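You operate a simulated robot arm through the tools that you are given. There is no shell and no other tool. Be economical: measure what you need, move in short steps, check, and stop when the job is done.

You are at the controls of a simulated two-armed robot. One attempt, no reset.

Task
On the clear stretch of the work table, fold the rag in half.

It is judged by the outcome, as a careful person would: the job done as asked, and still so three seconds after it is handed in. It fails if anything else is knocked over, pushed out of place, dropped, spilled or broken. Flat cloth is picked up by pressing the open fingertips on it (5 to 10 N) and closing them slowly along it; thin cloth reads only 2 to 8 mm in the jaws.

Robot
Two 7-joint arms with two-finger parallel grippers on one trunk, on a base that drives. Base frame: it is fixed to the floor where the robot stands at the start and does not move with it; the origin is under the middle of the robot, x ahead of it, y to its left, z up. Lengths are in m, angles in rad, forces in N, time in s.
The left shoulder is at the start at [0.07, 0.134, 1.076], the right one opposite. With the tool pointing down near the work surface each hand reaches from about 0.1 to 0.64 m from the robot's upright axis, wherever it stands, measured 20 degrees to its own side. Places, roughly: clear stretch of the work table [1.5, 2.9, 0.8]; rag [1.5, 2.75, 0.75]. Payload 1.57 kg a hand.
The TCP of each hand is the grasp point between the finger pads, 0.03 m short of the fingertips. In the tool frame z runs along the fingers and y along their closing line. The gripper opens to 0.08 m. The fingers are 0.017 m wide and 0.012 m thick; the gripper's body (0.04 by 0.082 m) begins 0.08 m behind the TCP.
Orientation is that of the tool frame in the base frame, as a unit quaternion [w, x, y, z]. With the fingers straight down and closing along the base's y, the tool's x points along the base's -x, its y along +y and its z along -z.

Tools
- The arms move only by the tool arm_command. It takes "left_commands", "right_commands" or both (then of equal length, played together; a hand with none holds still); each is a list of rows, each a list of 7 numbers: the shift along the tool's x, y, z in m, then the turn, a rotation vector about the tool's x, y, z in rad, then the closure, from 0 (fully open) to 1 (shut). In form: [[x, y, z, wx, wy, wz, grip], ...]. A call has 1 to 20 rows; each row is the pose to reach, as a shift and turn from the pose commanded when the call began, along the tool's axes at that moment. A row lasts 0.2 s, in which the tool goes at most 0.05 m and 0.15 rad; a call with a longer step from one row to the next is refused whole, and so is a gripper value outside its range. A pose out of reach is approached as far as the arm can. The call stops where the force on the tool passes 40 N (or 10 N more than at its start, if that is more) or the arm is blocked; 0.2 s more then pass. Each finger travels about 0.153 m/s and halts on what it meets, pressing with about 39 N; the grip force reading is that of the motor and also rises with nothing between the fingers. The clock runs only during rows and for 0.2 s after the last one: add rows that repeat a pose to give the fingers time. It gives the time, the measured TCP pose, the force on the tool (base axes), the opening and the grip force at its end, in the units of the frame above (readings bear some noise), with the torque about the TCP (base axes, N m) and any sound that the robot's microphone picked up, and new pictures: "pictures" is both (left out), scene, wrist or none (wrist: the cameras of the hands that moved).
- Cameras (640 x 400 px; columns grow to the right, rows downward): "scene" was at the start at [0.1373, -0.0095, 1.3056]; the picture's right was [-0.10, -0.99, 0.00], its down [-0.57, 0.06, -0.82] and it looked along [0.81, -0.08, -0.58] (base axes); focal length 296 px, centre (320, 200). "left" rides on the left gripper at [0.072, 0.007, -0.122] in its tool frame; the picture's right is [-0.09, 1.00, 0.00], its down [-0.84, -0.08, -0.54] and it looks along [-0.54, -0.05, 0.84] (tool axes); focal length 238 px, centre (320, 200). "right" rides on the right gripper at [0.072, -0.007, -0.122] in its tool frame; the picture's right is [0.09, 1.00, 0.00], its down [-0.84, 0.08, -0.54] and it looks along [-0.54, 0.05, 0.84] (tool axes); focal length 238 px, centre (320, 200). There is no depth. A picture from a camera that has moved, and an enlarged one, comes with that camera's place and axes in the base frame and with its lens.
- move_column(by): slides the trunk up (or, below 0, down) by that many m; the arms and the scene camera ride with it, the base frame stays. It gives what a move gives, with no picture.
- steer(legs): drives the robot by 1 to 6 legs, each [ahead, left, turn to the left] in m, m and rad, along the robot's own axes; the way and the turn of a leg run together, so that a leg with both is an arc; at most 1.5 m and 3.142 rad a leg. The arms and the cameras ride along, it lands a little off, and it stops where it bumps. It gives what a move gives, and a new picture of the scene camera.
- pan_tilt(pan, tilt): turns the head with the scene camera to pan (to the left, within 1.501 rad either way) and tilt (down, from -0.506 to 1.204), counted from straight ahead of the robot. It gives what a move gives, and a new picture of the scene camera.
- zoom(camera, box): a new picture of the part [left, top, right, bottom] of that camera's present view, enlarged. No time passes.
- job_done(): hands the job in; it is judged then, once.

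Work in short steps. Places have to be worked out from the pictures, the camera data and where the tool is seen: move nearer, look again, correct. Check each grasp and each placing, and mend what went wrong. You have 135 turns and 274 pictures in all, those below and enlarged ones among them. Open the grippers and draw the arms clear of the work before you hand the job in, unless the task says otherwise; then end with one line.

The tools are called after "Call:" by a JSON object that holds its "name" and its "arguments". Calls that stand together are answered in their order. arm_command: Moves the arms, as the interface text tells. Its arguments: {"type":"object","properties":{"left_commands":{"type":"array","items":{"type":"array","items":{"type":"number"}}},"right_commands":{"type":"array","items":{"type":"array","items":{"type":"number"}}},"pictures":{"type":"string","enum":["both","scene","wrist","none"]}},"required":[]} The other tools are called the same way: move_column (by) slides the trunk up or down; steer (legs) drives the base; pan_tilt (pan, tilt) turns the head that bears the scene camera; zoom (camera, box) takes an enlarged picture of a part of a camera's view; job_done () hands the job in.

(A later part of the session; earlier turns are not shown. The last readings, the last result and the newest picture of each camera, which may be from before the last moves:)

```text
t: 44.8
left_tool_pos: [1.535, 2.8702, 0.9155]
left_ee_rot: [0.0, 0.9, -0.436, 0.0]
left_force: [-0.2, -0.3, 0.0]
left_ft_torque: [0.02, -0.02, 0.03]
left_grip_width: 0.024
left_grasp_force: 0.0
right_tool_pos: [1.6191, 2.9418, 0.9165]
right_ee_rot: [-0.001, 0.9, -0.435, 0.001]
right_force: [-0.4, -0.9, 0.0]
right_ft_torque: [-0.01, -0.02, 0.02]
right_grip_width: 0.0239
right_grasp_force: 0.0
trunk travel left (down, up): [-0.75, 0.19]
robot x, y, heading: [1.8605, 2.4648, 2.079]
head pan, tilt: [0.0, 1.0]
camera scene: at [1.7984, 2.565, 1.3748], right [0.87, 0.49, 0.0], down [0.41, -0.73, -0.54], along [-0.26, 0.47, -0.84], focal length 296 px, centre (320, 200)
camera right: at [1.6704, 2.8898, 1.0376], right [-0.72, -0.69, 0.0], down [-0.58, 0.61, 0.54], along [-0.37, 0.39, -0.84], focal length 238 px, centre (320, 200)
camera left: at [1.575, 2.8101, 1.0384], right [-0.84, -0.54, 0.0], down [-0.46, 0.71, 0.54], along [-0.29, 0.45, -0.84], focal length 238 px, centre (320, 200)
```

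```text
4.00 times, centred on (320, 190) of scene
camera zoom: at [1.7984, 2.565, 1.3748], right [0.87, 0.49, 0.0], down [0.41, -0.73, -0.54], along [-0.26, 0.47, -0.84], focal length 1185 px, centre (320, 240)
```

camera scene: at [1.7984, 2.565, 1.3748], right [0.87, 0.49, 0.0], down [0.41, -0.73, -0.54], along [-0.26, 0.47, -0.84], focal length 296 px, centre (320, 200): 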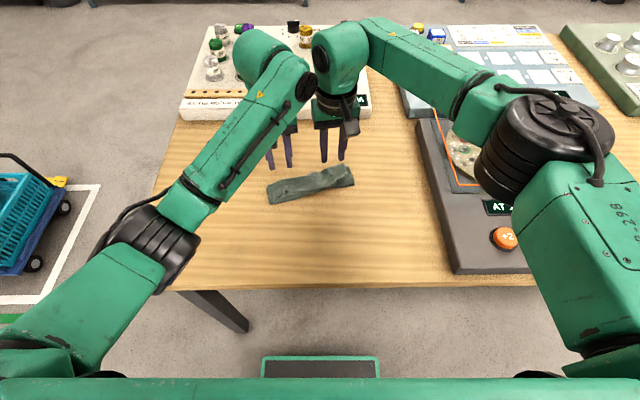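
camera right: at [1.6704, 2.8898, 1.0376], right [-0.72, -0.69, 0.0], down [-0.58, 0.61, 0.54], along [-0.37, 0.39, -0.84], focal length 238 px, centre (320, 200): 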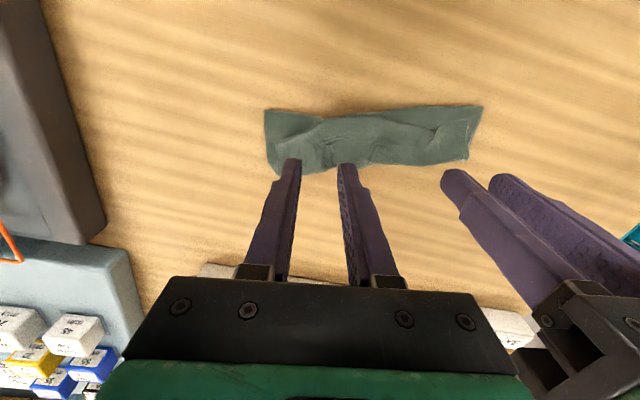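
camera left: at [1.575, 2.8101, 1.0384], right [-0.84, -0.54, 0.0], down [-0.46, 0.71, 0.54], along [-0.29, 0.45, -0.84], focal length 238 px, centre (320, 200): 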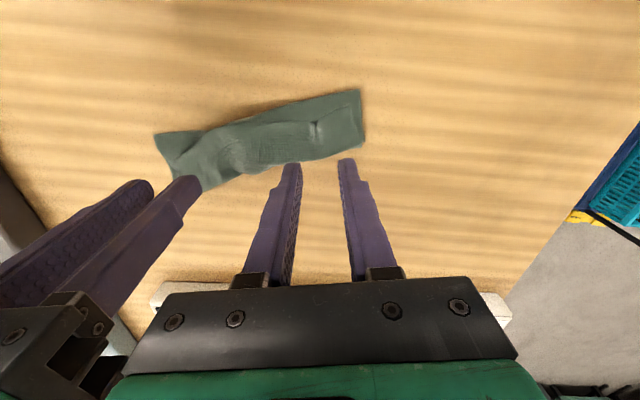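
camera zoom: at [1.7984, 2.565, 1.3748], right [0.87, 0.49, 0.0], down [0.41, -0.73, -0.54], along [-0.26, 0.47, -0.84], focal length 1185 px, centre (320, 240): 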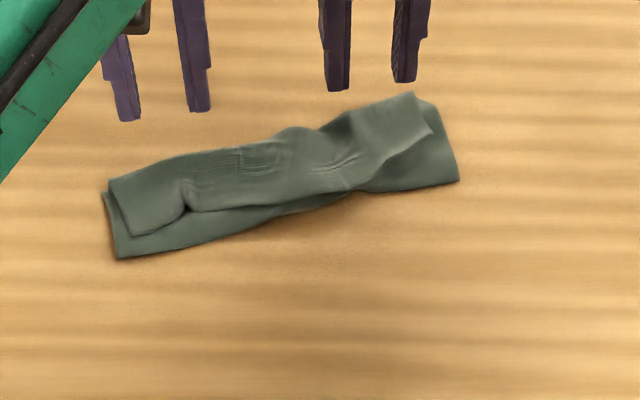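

The near side shows a lip, so I want a clear closer view. I move the hands away in smaller steps.

Call:
{"name": "arm_command", "arguments": {"left_commands": [[0.02, 0, -0.03, 0, 0, 0, 0.5], [0.04, 0.01, -0.06, 0, 0, 0, 0.3], [0.06, 0.03, -0.09, 0, 0, 0, 0.3], [0.07, 0.06, -0.11, 0, 0, 0, 0.3], [0.07, 0.1, -0.11, 0, 0, 0, 0.3], [0.07, 0.14, -0.11, 0, 0, 0, 0.3]], "right_commands": [[0.02, 0, -0.03, 0, 0, 0, 0.5], [0.04, -0.01, -0.06, 0, 0, 0, 0.3], [0.06, -0.01, -0.09, 0, 0, 0, 0.3], [0.08, -0.01, -0.11, 0, 0, 0, 0.3], [0.1, -0.01, -0.11, 0, 0, 0, 0.3], [0.11, -0.01, -0.11, 0, 0, 0, 0.3]]}}

Call:
{"name": "zoom", "arguments": {"camera": "scene", "box": [240, 140, 400, 240]}}

Call:
{"name": "zoom", "arguments": {"camera": "right", "box": [220, 100, 540, 300]}}

```text
t: 46.2
left_tool_pos: [1.4673, 2.7293, 1.0249]
left_ee_rot: [-0.001, 0.899, -0.437, 0.0]
left_force: [-0.5, -0.4, -0.5]
left_ft_torque: [0.05, -0.04, -0.03]
left_grip_width: 0.0559
left_grasp_force: 0.1
right_tool_pos: [1.6948, 2.8617, 1.0274]
right_ee_rot: [-0.001, 0.9, -0.436, 0.0]
right_force: [0.6, -0.1, -0.2]
right_ft_torque: [0.01, -0.03, -0.04]
right_grip_width: 0.056
right_grasp_force: 0.0
trunk travel left (down, up): [-0.75, 0.19]
robot x, y, heading: [1.8617, 2.4633, 2.077]
head pan, tilt: [0.0, 1.0]
camera scene: at [1.7984, 2.5646, 1.3749], right [0.87, 0.49, 0.0], down [0.41, -0.73, -0.54], along [-0.26, 0.47, -0.84], focal length 296 px, centre (320, 200)
camera right: at [1.7456, 2.8098, 1.148], right [-0.72, -0.69, 0.0], down [-0.58, 0.61, 0.54], along [-0.37, 0.39, -0.84], focal length 238 px, centre (320, 200)
camera left: at [1.5066, 2.6667, 1.1479], right [-0.84, -0.54, 0.0], down [-0.46, 0.7, 0.54], along [-0.29, 0.46, -0.84], focal length 238 px, centre (320, 200)
```

scene: 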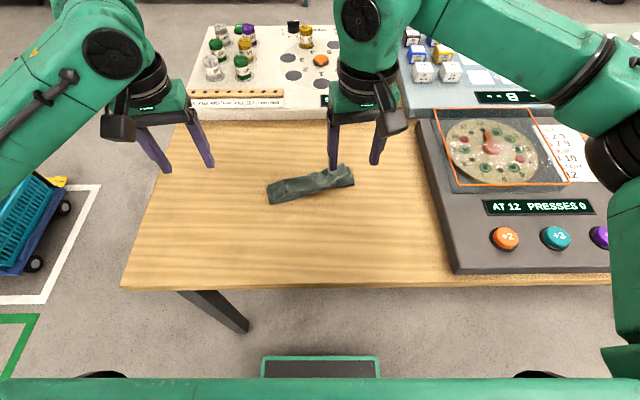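
right: 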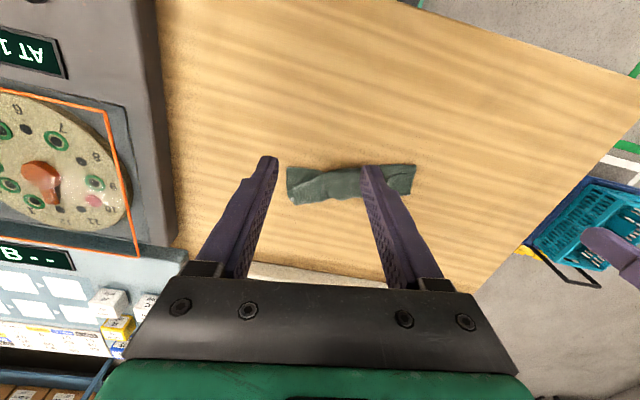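
left: 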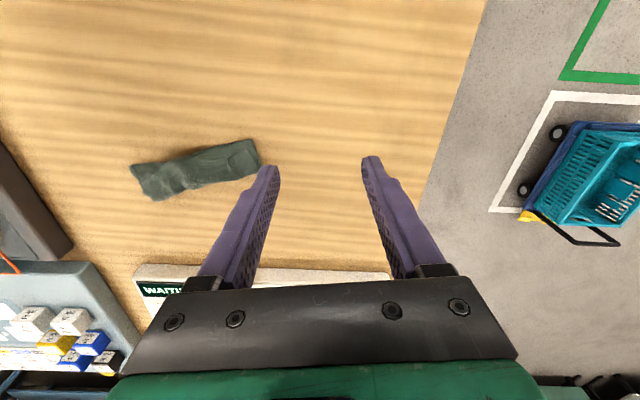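

```text
4.00 times, centred on (320, 190) of scene
camera zoom: at [1.7984, 2.5646, 1.3749], right [0.87, 0.49, 0.0], down [0.41, -0.73, -0.54], along [-0.26, 0.47, -0.84], focal length 1185 px, centre (320, 240)
```

zoom: 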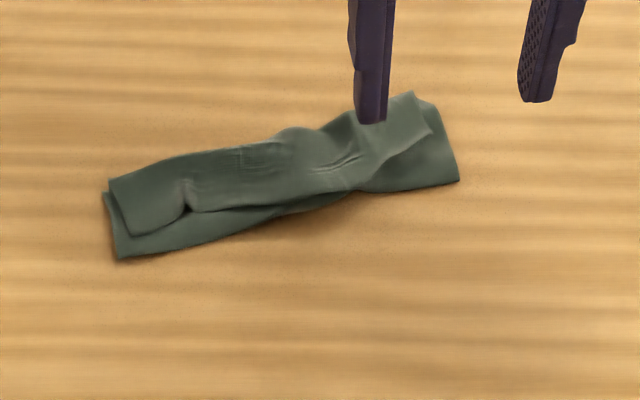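

```text
2.00 times, centred on (380, 200) of right
camera zoom: at [1.7456, 2.8098, 1.148], right [-0.72, -0.69, 0.0], down [-0.58, 0.61, 0.54], along [-0.37, 0.39, -0.84], focal length 477 px, centre (200, 200)
```

zoom: 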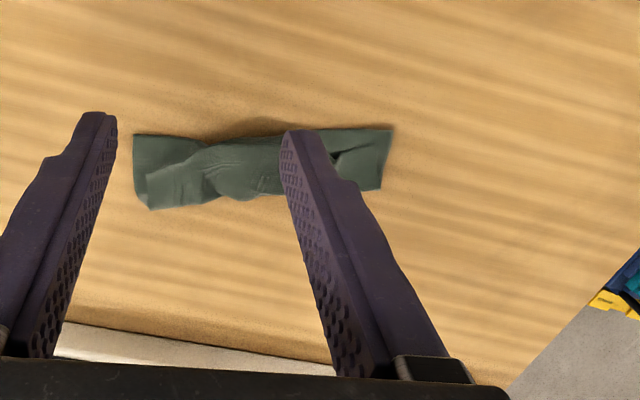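

The top shows what may be a turned-back hem; I need to know the layer structure. I bring the right wrist camera directly over the rag for a close look.

Call:
{"name": "arm_command", "arguments": {"right_commands": [[-0.04, 0.015, 0, 0, 0, 0, 0.3], [-0.08, 0.03, 0.02, 0, 0, 0, 0.3], [-0.11, 0.045, 0.05, 0, 0, 0, 0.3], [-0.14, 0.062, 0.08, 0, 0, 0, 0.3], [-0.14, 0.062, 0.11, 0, 0, 0, 0.3]], "pictures": "none"}}

Call:
{"name": "zoom", "arguments": {"camera": "right", "box": [160, 0, 480, 200]}}

```text
t: 47.4
left_tool_pos: [1.4693, 2.7314, 1.0251]
left_ee_rot: [0.0, 0.899, -0.437, 0.001]
left_force: [0.3, -0.3, -0.5]
left_ft_torque: [0.0, 0.05, 0.02]
left_grip_width: 0.0559
left_grasp_force: 0.0
right_tool_pos: [1.5632, 2.9328, 0.9254]
right_ee_rot: [0.0, 0.901, -0.434, -0.001]
right_force: [0.1, -0.5, 0.8]
right_ft_torque: [-0.01, 0.05, -0.02]
right_grip_width: 0.056
right_grasp_force: 0.1
right hand out of reach, approached as far as the arm can: row 5
trunk travel left (down, up): [-0.75, 0.19]
robot x, y, heading: [1.8586, 2.4625, 2.077]
head pan, tilt: [0.0, 1.0]
```

```text
2.00 times, centred on (320, 100) of right
camera zoom: at [1.6126, 2.8823, 1.0456], right [-0.72, -0.69, 0.0], down [-0.58, 0.61, 0.54], along [-0.38, 0.39, -0.84], focal length 477 px, centre (320, 400)
```

zoom: 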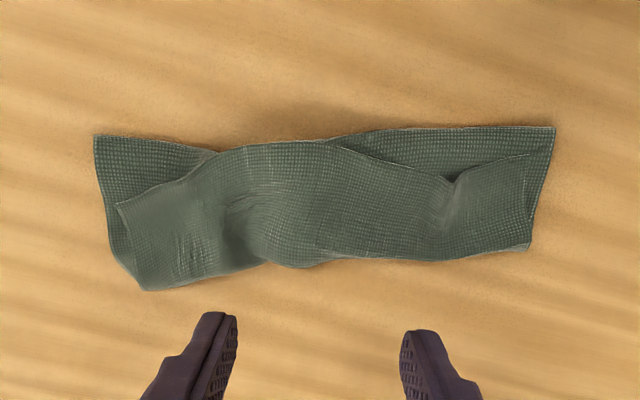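

Close view: the held margin has turned back over the top, and the crease is too far toward the far edge, so it is an S-fold rather than a clean half. I'll unfold and redo it; first I raise the hands and look down at the base/table clearance, as I need more reach.

Call:
{"name": "arm_command", "arguments": {"right_commands": [[0.03, -0.02, -0.03, 0, 0, 0, 0.6], [0.06, -0.04, -0.06, 0, 0, 0, 0.6], [0.08, -0.06, -0.1, 0, 0, 0, 0.6], [0.08, -0.08, -0.12, 0, 0, 0, 0.6]], "pictures": "none"}}

Call:
{"name": "pan_tilt", "arguments": {"pan": 0, "tilt": 1.204}}

```text
t: 48.4
left_tool_pos: [1.469, 2.7302, 1.0251]
left_ee_rot: [0.0, 0.899, -0.437, 0.001]
left_force: [-0.3, -0.3, -0.1]
left_ft_torque: [-0.04, 0.04, 0.04]
left_grip_width: 0.0558
left_grasp_force: 0.0
right_tool_pos: [1.6728, 2.922, 1.0357]
right_ee_rot: [0.0, 0.9, -0.436, 0.0]
right_force: [-0.5, 1.2, 0.9]
right_ft_torque: [-0.02, -0.01, -0.02]
right_grip_width: 0.0322
right_grasp_force: 0.2
trunk travel left (down, up): [-0.75, 0.19]
robot x, y, heading: [1.854, 2.4628, 2.075]
head pan, tilt: [0.0, 1.0]
```

```text
t: 49.1
left_tool_pos: [1.4686, 2.7296, 1.0257]
left_ee_rot: [0.0, 0.9, -0.437, 0.001]
left_force: [-0.8, -0.7, -0.1]
left_ft_torque: [-0.01, 0.0, 0.02]
left_grip_width: 0.0561
left_grasp_force: 0.1
right_tool_pos: [1.6727, 2.9221, 1.0357]
right_ee_rot: [0.0, 0.9, -0.436, 0.0]
right_force: [0.1, -0.1, -0.4]
right_ft_torque: [0.0, -0.02, 0.01]
right_grip_width: 0.032
right_grasp_force: 0.2
trunk travel left (down, up): [-0.75, 0.19]
robot x, y, heading: [1.8583, 2.4626, 2.078]
head pan, tilt: [0.0, 1.201]
camera scene: at [1.8059, 2.5545, 1.3622], right [0.87, 0.49, 0.0], down [0.45, -0.81, -0.36], along [-0.18, 0.32, -0.93], focal length 296 px, centre (320, 200)
```

scene: 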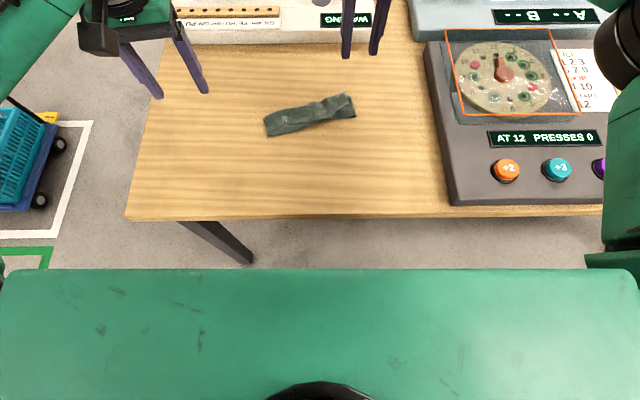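

The way to the table is clear above and below the top (beam front about 0.15 m, table edge 0.29 m from the axis). I lower the trunk 0.08 m and roll 0.05 m nearer for reach, then look.

Call:
{"name": "move_column", "arguments": {"by": -0.08}}

Call:
{"name": "steer", "arguments": {"legs": [[0.05, 0, 0]]}}

Call:
{"name": "zoom", "arguments": {"camera": "scene", "box": [240, 60, 400, 160]}}

```text
t: 50.3
left_tool_pos: [1.4674, 2.73, 0.9466]
left_ee_rot: [0.0, 0.9, -0.436, 0.0]
left_force: [0.5, 1.0, -0.7]
left_ft_torque: [-0.01, -0.01, 0.0]
left_grip_width: 0.0562
left_grasp_force: 0.0
right_tool_pos: [1.6724, 2.9215, 0.9555]
right_ee_rot: [0.0, 0.9, -0.435, 0.0]
right_force: [-0.4, -0.3, 1.4]
right_ft_torque: [0.03, -0.03, 0.0]
right_grip_width: 0.0317
right_grasp_force: 0.0
trunk travel left (down, up): [-0.67, 0.27]
robot x, y, heading: [1.8619, 2.4659, 2.08]
head pan, tilt: [0.0, 1.201]
```

```text
t: 51.2
left_tool_pos: [1.4442, 2.7716, 0.9476]
left_ee_rot: [0.0, 0.9, -0.436, -0.001]
left_force: [-0.3, -0.5, 0.3]
left_ft_torque: [0.01, 0.01, 0.0]
left_grip_width: 0.0561
left_grasp_force: 0.0
right_tool_pos: [1.6484, 2.9628, 0.9563]
right_ee_rot: [0.0, 0.9, -0.436, 0.0]
right_force: [-1.1, -0.1, 0.6]
right_ft_torque: [0.02, 0.0, -0.01]
right_grip_width: 0.0321
right_grasp_force: 0.0
trunk travel left (down, up): [-0.67, 0.27]
robot x, y, heading: [1.8296, 2.5052, 2.079]
head pan, tilt: [0.0, 1.201]
camera scene: at [1.7832, 2.5954, 1.2825], right [0.87, 0.49, 0.0], down [0.45, -0.81, -0.36], along [-0.18, 0.32, -0.93], focal length 296 px, centre (320, 200)
```

scene: 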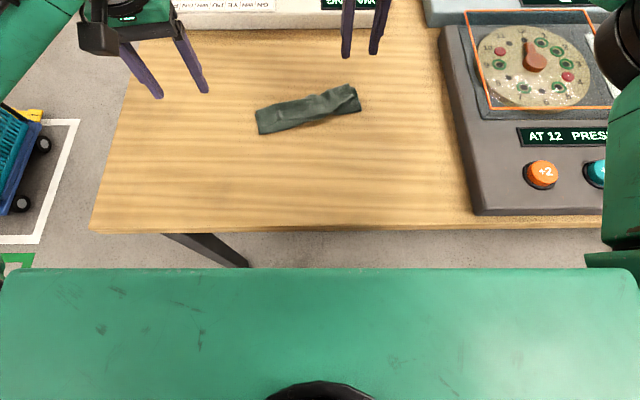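

```text
4.00 times, centred on (320, 110) of scene
camera zoom: at [1.7832, 2.5954, 1.2825], right [0.87, 0.49, 0.0], down [0.45, -0.81, -0.36], along [-0.18, 0.32, -0.93], focal length 1185 px, centre (320, 560)
```

zoom: 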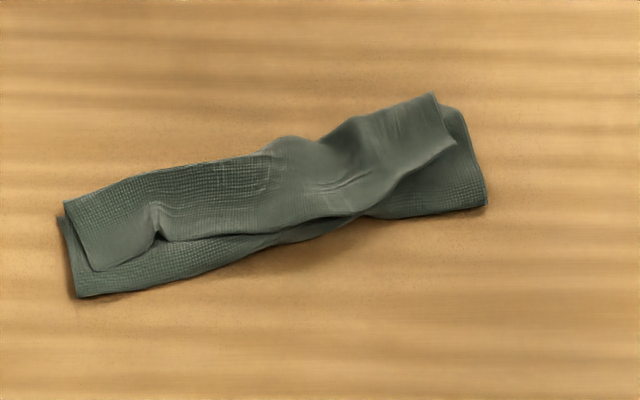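

The flap's free edge faces me. I bring both hands over the flap corners at about 4 cm tip height to line up a pinch on the flap edge.

Call:
{"name": "arm_command", "arguments": {"left_commands": [[0, -0.045, 0, 0, 0, 0, 0.65], [-0.006, -0.09, 0.01, 0, 0, 0, 0.65], [-0.0115, -0.108, 0.04, 0, 0, 0, 0.65], [-0.0115, -0.108, 0.078, 0, 0, 0, 0.65]], "right_commands": [[0, 0, 0, 0, 0, 0, 0.65], [0, 0.01, 0.02, 0, 0, 0, 0.65], [-0.012, 0.01, 0.05, 0, 0, 0, 0.65], [-0.012, 0.01, 0.086, 0, 0, 0, 0.65]], "pictures": "wrist"}}

```text
t: 52.2
left_tool_pos: [1.5225, 2.8489, 0.8663]
left_ee_rot: [0.0, 0.9, -0.436, -0.001]
left_force: [0.0, 0.0, -0.6]
left_ft_torque: [-0.01, -0.01, 0.0]
left_grip_width: 0.028
left_grasp_force: 0.0
right_tool_pos: [1.6308, 2.9682, 0.8706]
right_ee_rot: [0.0, 0.9, -0.435, 0.0]
right_force: [0.1, 0.9, 0.1]
right_ft_torque: [0.0, 0.01, 0.01]
right_grip_width: 0.0282
right_grasp_force: 0.1
trunk travel left (down, up): [-0.67, 0.27]
robot x, y, heading: [1.8377, 2.5046, 2.08]
head pan, tilt: [0.0, 1.201]
camera right: at [1.6805, 2.9163, 0.9915], right [-0.72, -0.69, 0.0], down [-0.58, 0.61, 0.54], along [-0.37, 0.39, -0.84], focal length 238 px, centre (320, 200)
camera left: at [1.562, 2.7876, 0.9889], right [-0.84, -0.55, 0.0], down [-0.46, 0.7, 0.54], along [-0.29, 0.45, -0.84], focal length 238 px, centre (320, 200)
```

right: 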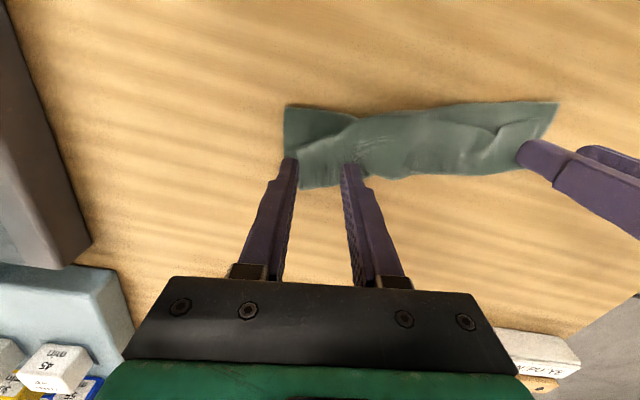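
left: 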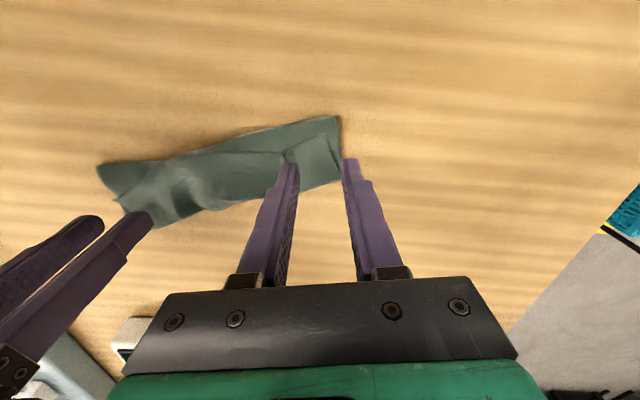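

Lining up: left needs 14 mm inward and 4 mm back, right 12 mm inward and 6 mm back. I shift and lower to just above the layers.

Call:
{"name": "arm_command", "arguments": {"left_commands": [[0.004, -0.014, 0, 0, 0, 0, 0.65], [0.004, -0.014, 0.012, 0, 0, 0, 0.65], [0.004, -0.014, 0.022, 0, 0, 0, 0.65]], "right_commands": [[0.006, 0.012, 0, 0, 0, 0, 0.65], [0.006, 0.012, 0.014, 0, 0, 0, 0.65], [0.006, 0.012, 0.026, 0, 0, 0, 0.65]], "pictures": "wrist"}}

```text
t: 53.0
left_tool_pos: [1.5357, 2.854, 0.8442]
left_ee_rot: [0.0, 0.9, -0.436, 0.0]
left_force: [-0.6, 0.4, -0.1]
left_ft_torque: [-0.03, 0.0, -0.01]
left_grip_width: 0.0281
left_grasp_force: 0.1
right_tool_pos: [1.6244, 2.9547, 0.8442]
right_ee_rot: [0.0, 0.901, -0.435, 0.0]
right_force: [-0.2, 0.2, 0.1]
right_ft_torque: [0.02, 0.02, 0.0]
right_grip_width: 0.028
right_grasp_force: 0.0
trunk travel left (down, up): [-0.67, 0.27]
robot x, y, heading: [1.8342, 2.5048, 2.084]
head pan, tilt: [0.0, 1.201]
camera right: at [1.6755, 2.9036, 0.9651], right [-0.72, -0.69, 0.0], down [-0.58, 0.61, 0.54], along [-0.37, 0.39, -0.84], focal length 238 px, centre (320, 200)
camera left: at [1.5746, 2.7932, 0.9669], right [-0.84, -0.55, 0.0], down [-0.46, 0.7, 0.54], along [-0.29, 0.45, -0.84], focal length 238 px, centre (320, 200)
```

right: 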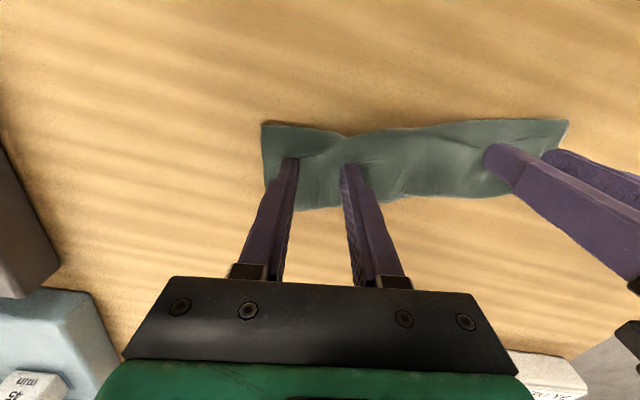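
left: 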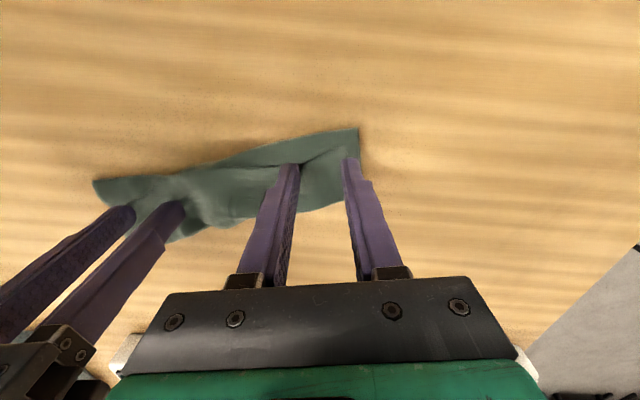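

Both pairs of tips straddle the flap edge near its corners. I press down in small steps.

Call:
{"name": "arm_command", "arguments": {"left_commands": [[0, 0, 0.003, 0, 0, 0, 0.65], [0, 0, 0.006, 0, 0, 0, 0.65]], "right_commands": [[0, 0, 0.003, 0, 0, 0, 0.65], [0, 0, 0.006, 0, 0, 0, 0.65]], "pictures": "none"}}

```text
t: 53.6
left_tool_pos: [1.5357, 2.8548, 0.8385]
left_ee_rot: [0.0, 0.9, -0.436, 0.0]
left_force: [-0.2, 0.6, 0.7]
left_ft_torque: [0.0, -0.01, 0.0]
left_grip_width: 0.028
left_grasp_force: 0.1
right_tool_pos: [1.6259, 2.9557, 0.8368]
right_ee_rot: [0.0, 0.9, -0.436, 0.0]
right_force: [-0.7, -0.4, 0.4]
right_ft_torque: [0.0, 0.03, -0.03]
right_grip_width: 0.028
right_grasp_force: 0.1
trunk travel left (down, up): [-0.67, 0.27]
robot x, y, heading: [1.8369, 2.5052, 2.078]
head pan, tilt: [0.0, 1.201]
```

No force yet; 3 mm further.

Call:
{"name": "arm_command", "arguments": {"left_commands": [[0, 0, 0.003, 0, 0, 0, 0.65]], "right_commands": [[0, 0, 0.002, 0, 0, 0, 0.65]], "pictures": "none"}}

```text
t: 54.0
left_tool_pos: [1.5356, 2.8544, 0.8371]
left_ee_rot: [0.0, 0.9, -0.436, 0.001]
left_force: [0.3, -0.3, -0.4]
left_ft_torque: [0.04, -0.02, -0.02]
left_grip_width: 0.0282
left_grasp_force: 0.1
right_tool_pos: [1.626, 2.9552, 0.8357]
right_ee_rot: [0.001, 0.9, -0.435, -0.001]
right_force: [0.2, 0.3, 0.2]
right_ft_torque: [0.01, 0.0, 0.03]
right_grip_width: 0.0281
right_grasp_force: 0.0
trunk travel left (down, up): [-0.67, 0.27]
robot x, y, heading: [1.8365, 2.5073, 2.083]
head pan, tilt: [0.0, 1.201]
```

Still very light, which suits picking only the upper layer. I go 1 mm lower and close slowly.

Call:
{"name": "arm_command", "arguments": {"left_commands": [[0, 0, 0.0015, 0, 0, 0, 0.65], [0, 0, 0.0015, 0, 0, 0, 0.72], [0, 0, 0.0015, 0, 0, 0, 0.8], [0, 0, 0.0015, 0, 0, 0, 0.88], [0, 0, 0.0015, 0, 0, 0, 0.95], [0, 0, 0.0015, 0, 0, 0, 1.0], [0, 0, 0.0015, 0, 0, 0, 1.0], [0, -0.003, -0.01, 0, 0, 0, 1.0], [0, -0.003, -0.03, 0, 0, 0, 1.0]], "right_commands": [[0, 0, 0.001, 0, 0, 0, 0.65], [0, 0, 0.001, 0, 0, 0, 0.72], [0, 0, 0.001, 0, 0, 0, 0.8], [0, 0, 0.001, 0, 0, 0, 0.88], [0, 0, 0.001, 0, 0, 0, 0.95], [0, 0, 0.001, 0, 0, 0, 1.0], [0, 0, 0.001, 0, 0, 0, 1.0], [0, 0.003, -0.01, 0, 0, 0, 1.0], [0, 0.003, -0.03, 0, 0, 0, 1.0]]}}

```text
t: 56.0
left_tool_pos: [1.5372, 2.8563, 0.8666]
left_ee_rot: [0.0, 0.9, -0.436, 0.0]
left_force: [0.0, 0.7, -0.7]
left_ft_torque: [0.01, -0.01, 0.03]
left_grip_width: 0.002
left_grasp_force: 24.1
right_tool_pos: [1.6252, 2.9541, 0.8651]
right_ee_rot: [-0.001, 0.9, -0.435, 0.0]
right_force: [-0.1, -0.2, -0.2]
right_ft_torque: [0.01, 0.0, -0.01]
right_grip_width: 0.0021
right_grasp_force: 24.0
trunk travel left (down, up): [-0.67, 0.27]
robot x, y, heading: [1.8332, 2.505, 2.081]
head pan, tilt: [0.0, 1.201]
camera scene: at [1.7824, 2.5971, 1.2822], right [0.87, 0.49, 0.0], down [0.45, -0.81, -0.36], along [-0.18, 0.32, -0.93], focal length 296 px, centre (320, 200)
camera right: at [1.6751, 2.9021, 0.9866], right [-0.72, -0.69, 0.0], down [-0.58, 0.61, 0.54], along [-0.37, 0.39, -0.84], focal length 238 px, centre (320, 200)
camera left: at [1.5772, 2.7947, 0.9887], right [-0.84, -0.55, 0.0], down [-0.46, 0.7, 0.54], along [-0.3, 0.45, -0.84], focal length 238 px, centre (320, 200)
```

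scene: 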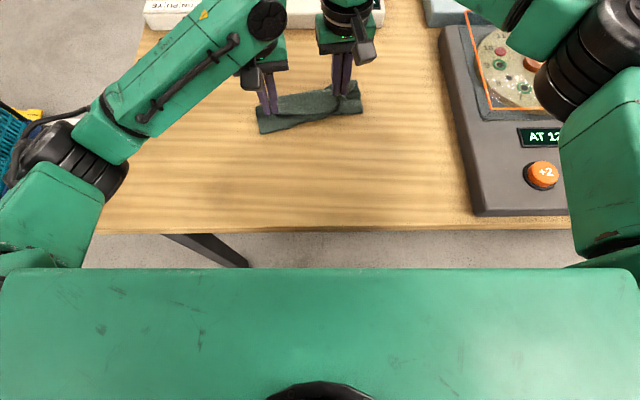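
right: 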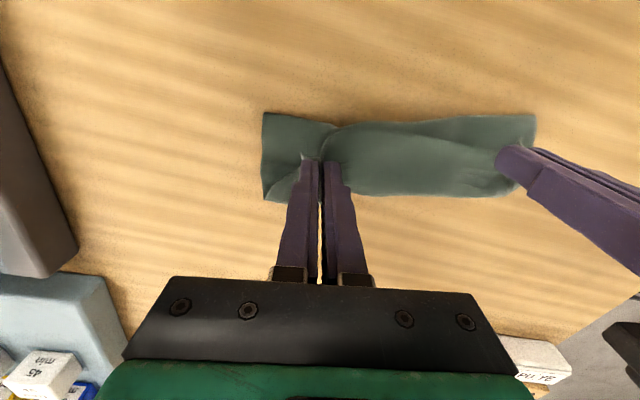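
left: 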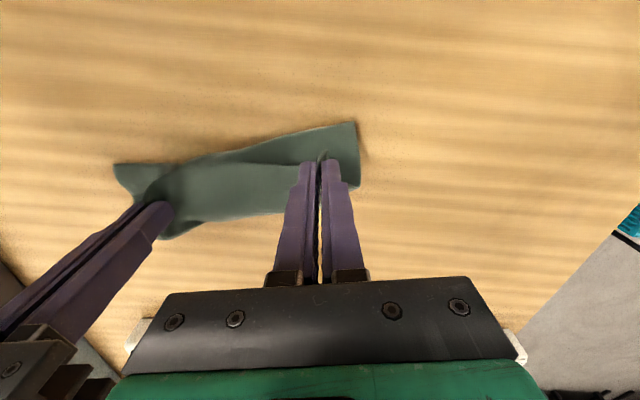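

Both pinched the flap. Now I carry this edge back toward me in an arc to unfold the rag.

Call:
{"name": "arm_command", "arguments": {"left_commands": [[0, 0, -0.03, 0, 0, 0, 1], [0.02, 0, -0.045, 0, 0, 0, 1], [0.045, -0.003, -0.045, 0, 0, 0, 1], [0.07, -0.006, -0.035, 0, 0, 0, 1], [0.09, -0.008, -0.015, 0, 0, 0, 1], [0.105, -0.008, 0.005, 0, 0, 0, 1], [0.108, -0.008, 0.02, 0, 0, 0, 1]], "right_commands": [[0, 0, -0.03, 0, 0, 0, 1], [0.02, 0, -0.045, 0, 0, 0, 1], [0.045, 0, -0.045, 0, 0, 0, 1], [0.075, 0, -0.035, 0, 0, 0, 1], [0.1, 0, -0.015, 0, 0, 0, 1], [0.115, 0, 0.005, 0, 0, 0, 1], [0.12, 0, 0.02, 0, 0, 0, 1]]}}

```text
t: 57.6
left_tool_pos: [1.6097, 2.7769, 0.8469]
left_ee_rot: [-0.001, 0.9, -0.435, 0.001]
left_force: [0.8, -0.1, -1.1]
left_ft_torque: [0.01, 0.0, -0.03]
left_grip_width: 0.002
left_grasp_force: 23.1
right_tool_pos: [1.6976, 2.8588, 0.8458]
right_ee_rot: [0.0, 0.9, -0.435, 0.0]
right_force: [-0.1, -0.6, -0.6]
right_ft_torque: [-0.03, -0.01, -0.02]
right_grip_width: 0.0021
right_grasp_force: 23.4
trunk travel left (down, up): [-0.67, 0.27]
robot x, y, heading: [1.8361, 2.5024, 2.08]
head pan, tilt: [0.0, 1.201]
camera scene: at [1.7819, 2.5976, 1.2822], right [0.87, 0.49, 0.0], down [0.45, -0.81, -0.36], along [-0.18, 0.32, -0.93], focal length 296 px, centre (320, 200)
camera right: at [1.7482, 2.8071, 0.967], right [-0.72, -0.69, 0.0], down [-0.58, 0.61, 0.54], along [-0.37, 0.39, -0.84], focal length 238 px, centre (320, 200)
camera left: at [1.6491, 2.7155, 0.9689], right [-0.84, -0.55, 0.0], down [-0.46, 0.7, 0.54], along [-0.29, 0.45, -0.84], focal length 238 px, centre (320, 200)
```

scene: 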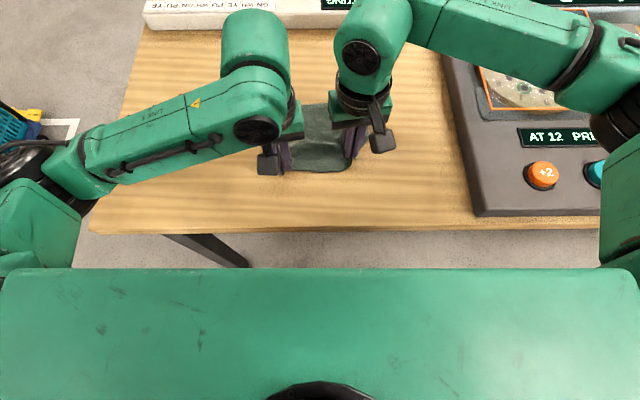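
right: 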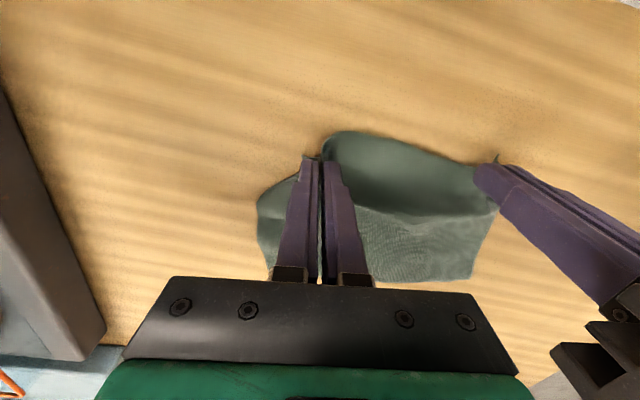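
left: 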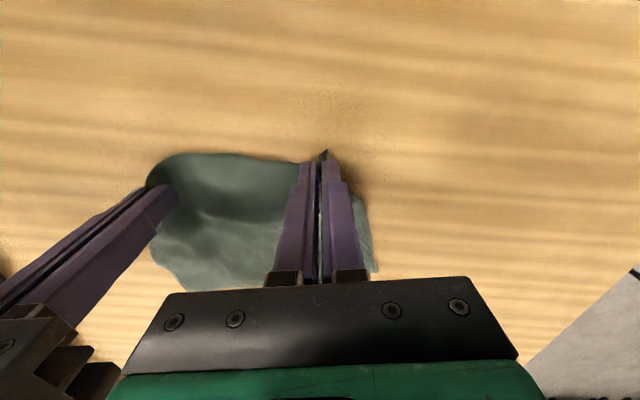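

The rag is flat again and I'm holding it right at its near edge; the far corners are back at (1.489, 2.846) and (1.653, 2.983). This time I carry it over while tilting the fingers (tips toward me) so the hem turns over rather than folding back.

Call:
{"name": "arm_command", "arguments": {"left_commands": [[-0.005, 0.004, -0.02, 0, 0, 0, 1], [-0.03, 0.005, -0.035, 0, 0.1, 0, 1], [-0.055, 0.006, -0.045, 0, 0.2, 0, 1], [-0.08, 0.007, -0.045, 0, 0.33, 0, 1], [-0.1, 0.008, -0.04, 0, 0.46, 0, 1], [-0.12, 0.009, -0.03, 0, 0.58, 0, 1], [-0.135, 0.009, -0.016, 0, 0.7, 0, 1], [-0.144, 0.009, -0.004, 0, 0.7, 0, 1]], "right_commands": [[-0.005, -0.004, -0.02, 0, 0, 0, 1], [-0.029, -0.003, -0.035, 0, 0.1, 0, 1], [-0.052, -0.002, -0.045, 0, 0.2, 0, 1], [-0.076, -0.001, -0.045, 0, 0.33, 0, 1], [-0.095, 0, -0.04, 0, 0.46, 0, 1], [-0.114, 0.001, -0.03, 0, 0.58, 0, 1], [-0.128, 0.001, -0.016, 0, 0.7, 0, 1], [-0.137, 0.001, -0.004, 0, 0.7, 0, 1]]}}

```text
t: 59.4
left_tool_pos: [1.5229, 2.8761, 0.8596]
left_ee_rot: [0.144, 0.847, -0.415, 0.301]
left_force: [15.9, 3.0, 2.4]
left_ft_torque: [0.03, -0.54, 0.18]
left_grip_width: 0.0022
left_grasp_force: 23.7
left hand out of reach, approached as far as the arm can: row 7, 8
right_tool_pos: [1.6586, 2.9144, 0.8704]
right_ee_rot: [0.153, 0.847, -0.408, 0.303]
right_force: [-15.4, -2.2, -3.1]
right_ft_torque: [-0.06, 0.46, -0.37]
right_grip_width: 0.0025
right_grasp_force: 23.9
right hand out of reach, approached as far as the arm can: row 6, 7, 8
trunk travel left (down, up): [-0.67, 0.27]
robot x, y, heading: [1.8359, 2.5038, 2.081]
head pan, tilt: [0.0, 1.201]
camera scene: at [1.7835, 2.5993, 1.2822], right [0.87, 0.49, 0.0], down [0.45, -0.81, -0.36], along [-0.18, 0.31, -0.93], focal length 296 px, centre (320, 200)
camera right: at [1.6517, 2.9373, 1.0105], right [-0.74, -0.67, 0.07], down [-0.68, 0.73, -0.12], along [0.03, -0.13, -0.99], focal length 238 px, centre (320, 200)
camera left: at [1.504, 2.8879, 1.0006], right [-0.83, -0.56, -0.07], down [-0.55, 0.83, -0.11], along [0.11, -0.05, -0.99], focal length 238 px, centre (320, 200)
```

scene: 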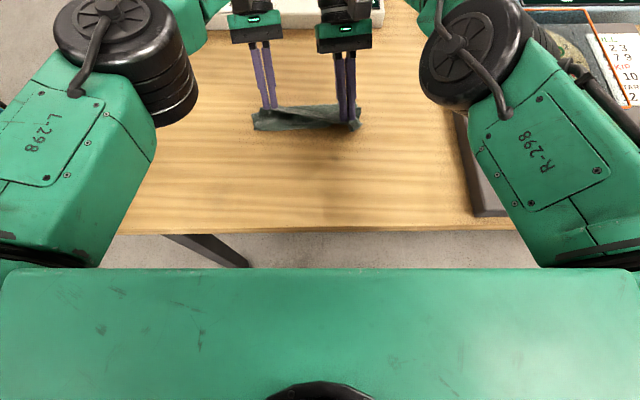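
right: 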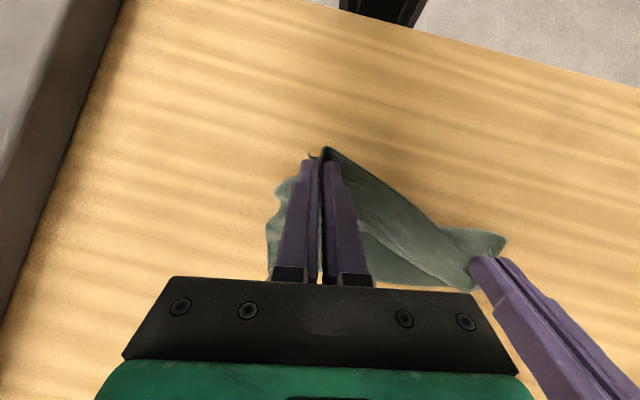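
left: 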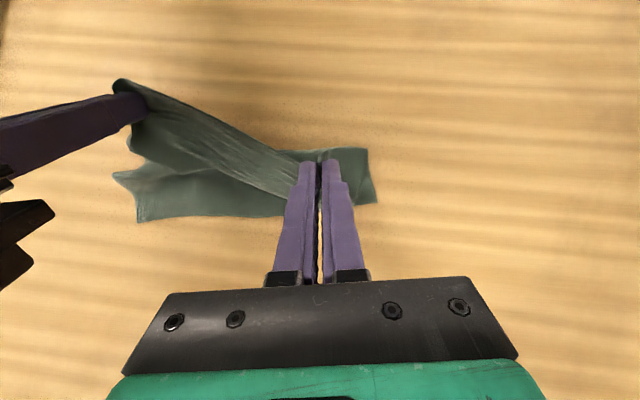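

Tilt puts the right hand out of reach and the cloth is taut. I bring the left hand back level with the right to slacken it, then roll the base 6 cm nearer.

Call:
{"name": "arm_command", "arguments": {"left_commands": [[0.02, 0, 0.007, 0, 0, 0, 1], [0.04, 0, 0.014, 0, 0, 0, 1], [0.0593, 0, 0.022, 0, 0, 0, 1]], "right_commands": [[0.0025, 0.005, 0.002, 0, 0, 0, 1], [0.005, 0.01, 0.004, 0, 0, 0, 1], [0.0077, 0.016, 0.0064, 0, 0, 0, 1]], "pictures": "wrist"}}

```text
t: 60.2
left_tool_pos: [1.5567, 2.8301, 0.8811]
left_ee_rot: [0.15, 0.846, -0.408, 0.309]
left_force: [0.2, 0.2, 0.3]
left_ft_torque: [-0.01, 0.01, 0.01]
left_grip_width: 0.0022
left_grasp_force: 23.8
right_tool_pos: [1.6531, 2.8963, 0.8729]
right_ee_rot: [0.149, 0.845, -0.409, 0.309]
right_force: [0.2, 0.2, -0.5]
right_ft_torque: [0.03, -0.03, 0.04]
right_grip_width: 0.0021
right_grasp_force: 24.4
trunk travel left (down, up): [-0.67, 0.27]
robot x, y, heading: [1.8336, 2.5038, 2.077]
head pan, tilt: [0.0, 1.201]
camera right: at [1.6433, 2.9197, 1.0113], right [-0.74, -0.67, 0.06], down [-0.67, 0.73, -0.12], along [0.04, -0.13, -0.99], focal length 238 px, centre (320, 200)
camera left: at [1.5366, 2.8417, 1.0215], right [-0.82, -0.56, -0.06], down [-0.55, 0.82, -0.12], along [0.12, -0.07, -0.99], focal length 238 px, centre (320, 200)
```

right: 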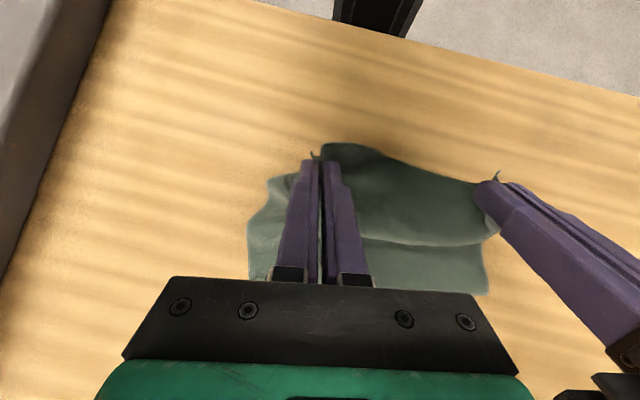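
left: 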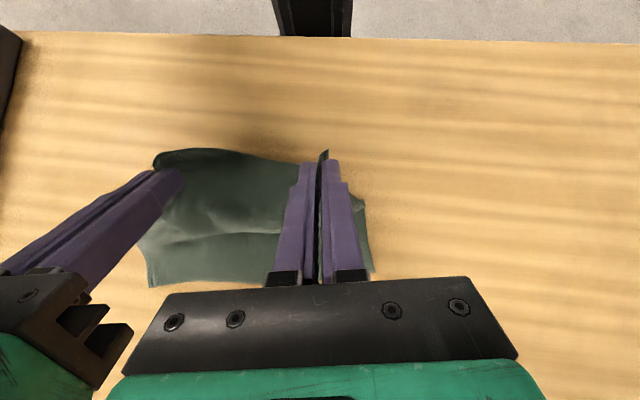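

Both hands still hold the edge with no tension. Now roll 6 cm ahead.

Call:
{"name": "steer", "arguments": {"legs": [[0.06, 0, 0]]}}

Call:
{"name": "zoom", "arguments": {"camera": "right", "box": [160, 80, 640, 380]}}

Call:
{"name": "zoom", "arguments": {"camera": "left", "box": [0, 80, 480, 380]}}

```text
t: 61.2
left_tool_pos: [1.5293, 2.8809, 0.8815]
left_ee_rot: [0.149, 0.845, -0.409, 0.309]
left_force: [-0.2, -0.1, -0.4]
left_ft_torque: [-0.03, -0.01, 0.0]
left_grip_width: 0.0022
left_grasp_force: 23.0
right_tool_pos: [1.6239, 2.9488, 0.8727]
right_ee_rot: [0.148, 0.846, -0.409, 0.307]
right_force: [-1.3, 0.9, -0.2]
right_ft_torque: [0.0, -0.03, 0.0]
right_grip_width: 0.0022
right_grasp_force: 23.4
trunk travel left (down, up): [-0.67, 0.27]
robot x, y, heading: [1.805, 2.5571, 2.075]
head pan, tilt: [0.0, 1.201]
camera scene: at [1.7534, 2.6489, 1.2823], right [0.87, 0.49, 0.0], down [0.45, -0.81, -0.36], along [-0.18, 0.32, -0.93], focal length 296 px, centre (320, 200)
```

scene: 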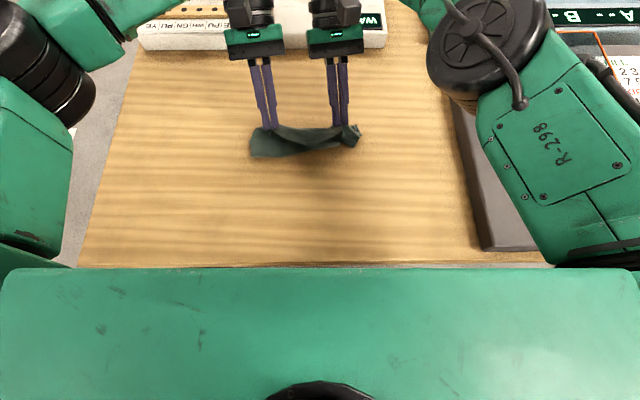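

```text
1.33 times, centred on (400, 230) of right
camera zoom: at [1.6149, 2.972, 1.0115], right [-0.74, -0.67, 0.06], down [-0.67, 0.73, -0.12], along [0.04, -0.13, -0.99], focal length 318 px, centre (213, 160)
```

zoom: 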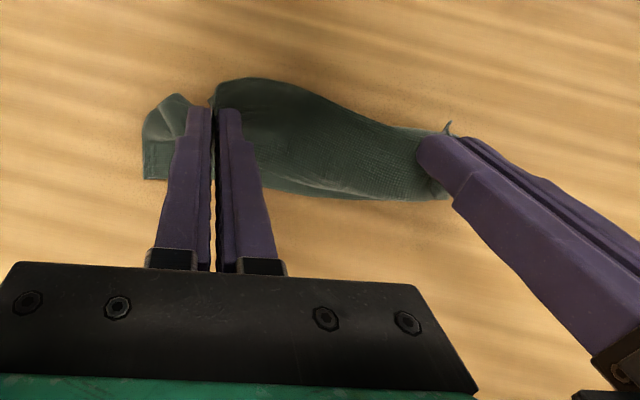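

```text
1.33 times, centred on (240, 230) of left
camera zoom: at [1.5083, 2.8945, 1.0216], right [-0.83, -0.56, -0.06], down [-0.55, 0.82, -0.12], along [0.12, -0.07, -0.99], focal length 318 px, centre (427, 160)
```

zoom: 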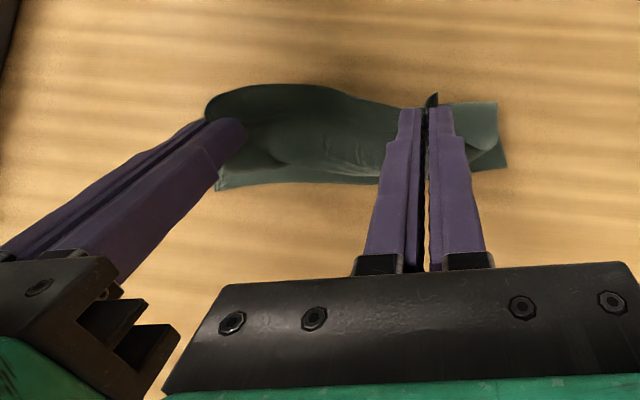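

The left far corner is unmoved at about (1.487, 2.851). The tips need 13 mm (left) and 21 mm (right) more forward, and about 4 cm down; I do that diagonally.

Call:
{"name": "arm_command", "arguments": {"left_commands": [[-0.01, 0.0015, 0.007, 0, 0, 0, 1], [-0.02, 0.003, 0.0135, 0, 0, 0, 1], [-0.03, 0.0045, 0.02, 0, 0, 0, 1], [-0.0394, 0.006, 0.027, 0, 0, 0, 1]], "right_commands": [[-0.01, 0.0006, 0.0036, 0, 0, 0, 1], [-0.02, 0.0012, 0.0072, 0, 0, 0, 1], [-0.03, 0.0018, 0.0108, 0, 0, 0, 1], [-0.0402, 0.0025, 0.0145, 0, 0, 0, 1]]}}

```text
t: 62.2
left_tool_pos: [1.5145, 2.8866, 0.8355]
left_ee_rot: [0.149, 0.845, -0.41, 0.309]
left_force: [0.8, 0.4, 1.6]
left_ft_torque: [-0.01, 0.0, 0.04]
left_grip_width: 0.0021
left_grasp_force: 23.8
right_tool_pos: [1.6196, 2.9486, 0.8457]
right_ee_rot: [0.149, 0.846, -0.409, 0.308]
right_force: [-0.2, 1.1, -0.4]
right_ft_torque: [0.0, 0.03, 0.0]
right_grip_width: 0.0022
right_grasp_force: 23.9
right hand out of reach, approached as far as the arm can: row 2, 3, 4
trunk travel left (down, up): [-0.67, 0.27]
robot x, y, heading: [1.8013, 2.5569, 2.08]
head pan, tilt: [0.0, 1.201]
camera scene: at [1.7528, 2.6496, 1.2823], right [0.87, 0.49, 0.0], down [0.45, -0.81, -0.36], along [-0.18, 0.32, -0.93], focal length 296 px, centre (320, 200)
camera right: at [1.6097, 2.9712, 0.9846], right [-0.74, -0.67, 0.06], down [-0.67, 0.73, -0.12], along [0.04, -0.13, -0.99], focal length 238 px, centre (320, 200)
camera left: at [1.4958, 2.901, 0.9758], right [-0.82, -0.56, -0.06], down [-0.55, 0.82, -0.12], along [0.12, -0.07, -0.99], focal length 238 px, centre (320, 200)
```

scene: 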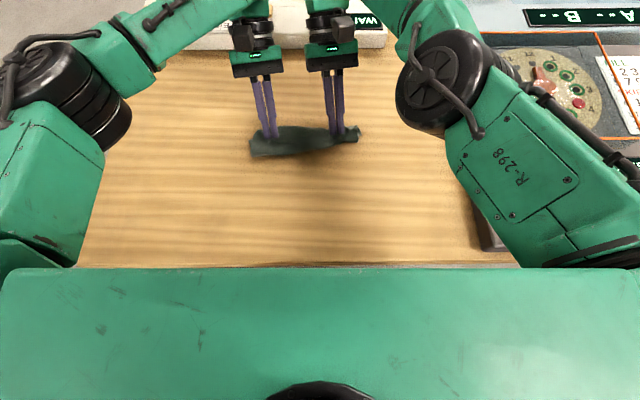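
right: 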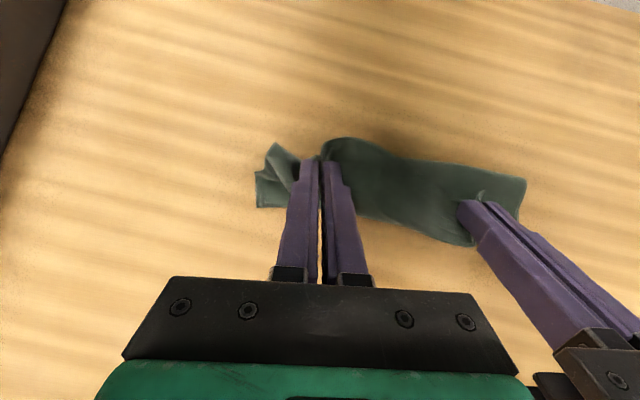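
left: 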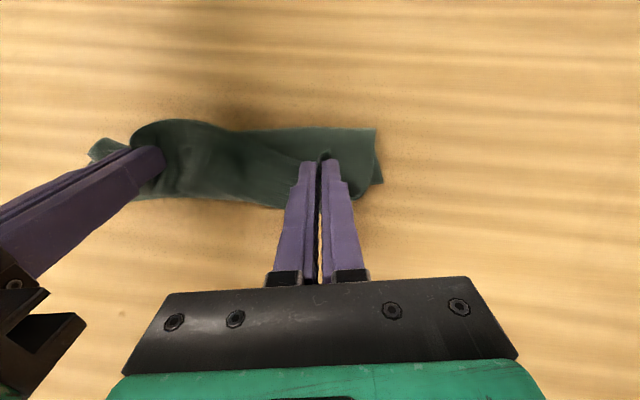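

Left is on target. The right hand is wrist-limited at this tilt, so I halve its tilt while bringing its tips to the target.

Call:
{"name": "arm_command", "arguments": {"right_commands": [[-0.003, 0, -0.004, 0, -0.12, 0, 1], [-0.008, 0, -0.002, 0, -0.24, 0, 1], [-0.0137, 0, 0.0011, 0, -0.35, 0, 1]]}}

```text
t: 63.0
left_tool_pos: [1.5168, 2.8864, 0.836]
left_ee_rot: [0.149, 0.845, -0.41, 0.309]
left_force: [-0.2, 0.0, 1.4]
left_ft_torque: [0.03, 0.03, -0.01]
left_grip_width: 0.0026
left_grasp_force: 23.9
right_tool_pos: [1.6142, 2.9551, 0.8368]
right_ee_rot: [0.076, 0.886, -0.43, 0.155]
right_force: [0.3, -0.6, 3.7]
right_ft_torque: [-0.04, -0.03, 0.02]
right_grip_width: 0.0023
right_grasp_force: 23.3
trunk travel left (down, up): [-0.67, 0.27]
robot x, y, heading: [1.8056, 2.5581, 2.077]
head pan, tilt: [0.0, 1.201]
camera scene: at [1.7539, 2.6492, 1.2824], right [0.87, 0.49, 0.0], down [0.45, -0.81, -0.36], along [-0.18, 0.32, -0.93], focal length 296 px, centre (320, 200)
camera right: at [1.6352, 2.9398, 0.9748], right [-0.73, -0.69, 0.03], down [-0.66, 0.71, 0.23], along [-0.18, 0.14, -0.97], focal length 238 px, centre (320, 200)
```

scene: 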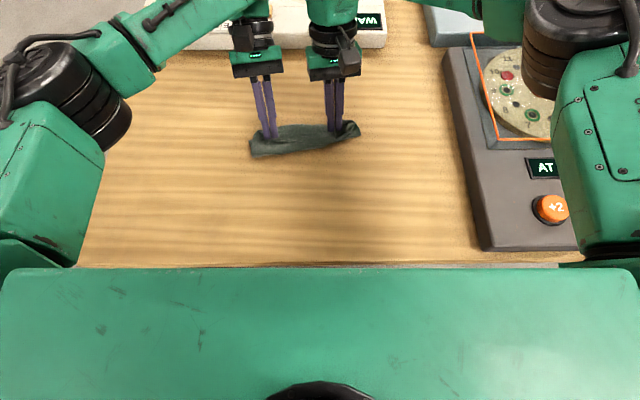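
right: 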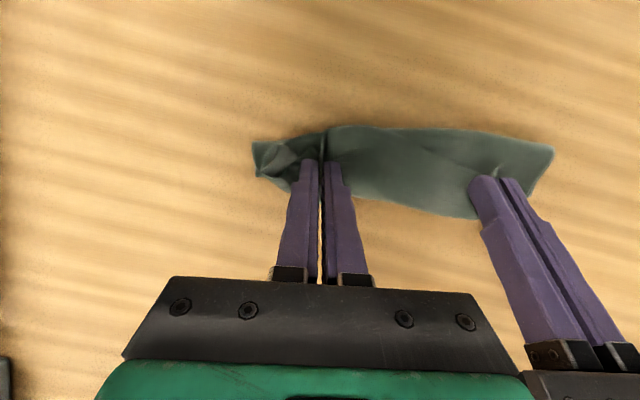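

Both edges touch down at the far edge line with light contact. I zoom to inspect before releasing.

Call:
{"name": "zoom", "arguments": {"camera": "scene", "box": [230, 90, 390, 190]}}

Call:
{"name": "zoom", "arguments": {"camera": "right", "box": [220, 80, 620, 330]}}

Call:
{"name": "zoom", "arguments": {"camera": "left", "box": [60, 80, 460, 330]}}

```text
4.00 times, centred on (310, 140) of scene
camera zoom: at [1.7539, 2.6492, 1.2824], right [0.87, 0.49, 0.0], down [0.45, -0.81, -0.36], along [-0.18, 0.32, -0.93], focal length 1185 px, centre (360, 440)
```

zoom: 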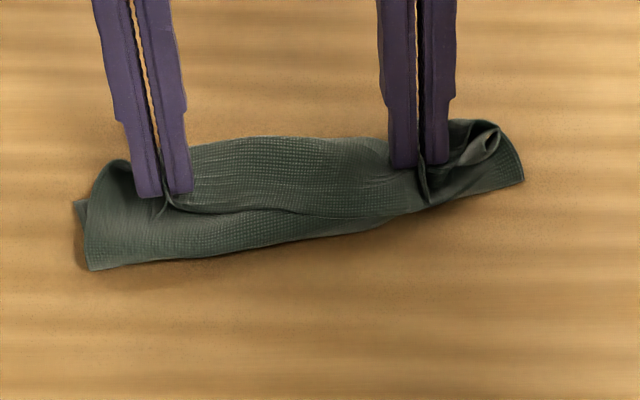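

```text
1.60 times, centred on (420, 205) of right
camera zoom: at [1.6352, 2.9398, 0.9748], right [-0.73, -0.69, 0.03], down [-0.66, 0.71, 0.23], along [-0.18, 0.14, -0.97], focal length 381 px, centre (160, 192)
```

zoom: 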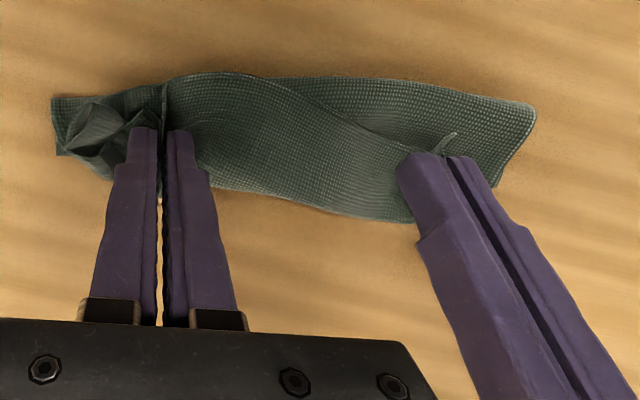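

```text
1.60 times, centred on (260, 205) of left
camera zoom: at [1.4967, 2.9007, 0.9761], right [-0.83, -0.56, -0.06], down [-0.55, 0.82, -0.12], along [0.12, -0.07, -0.99], focal length 381 px, centre (416, 192)
```

zoom: 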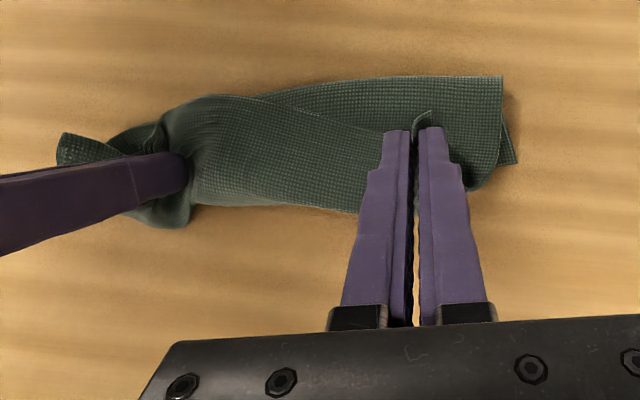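

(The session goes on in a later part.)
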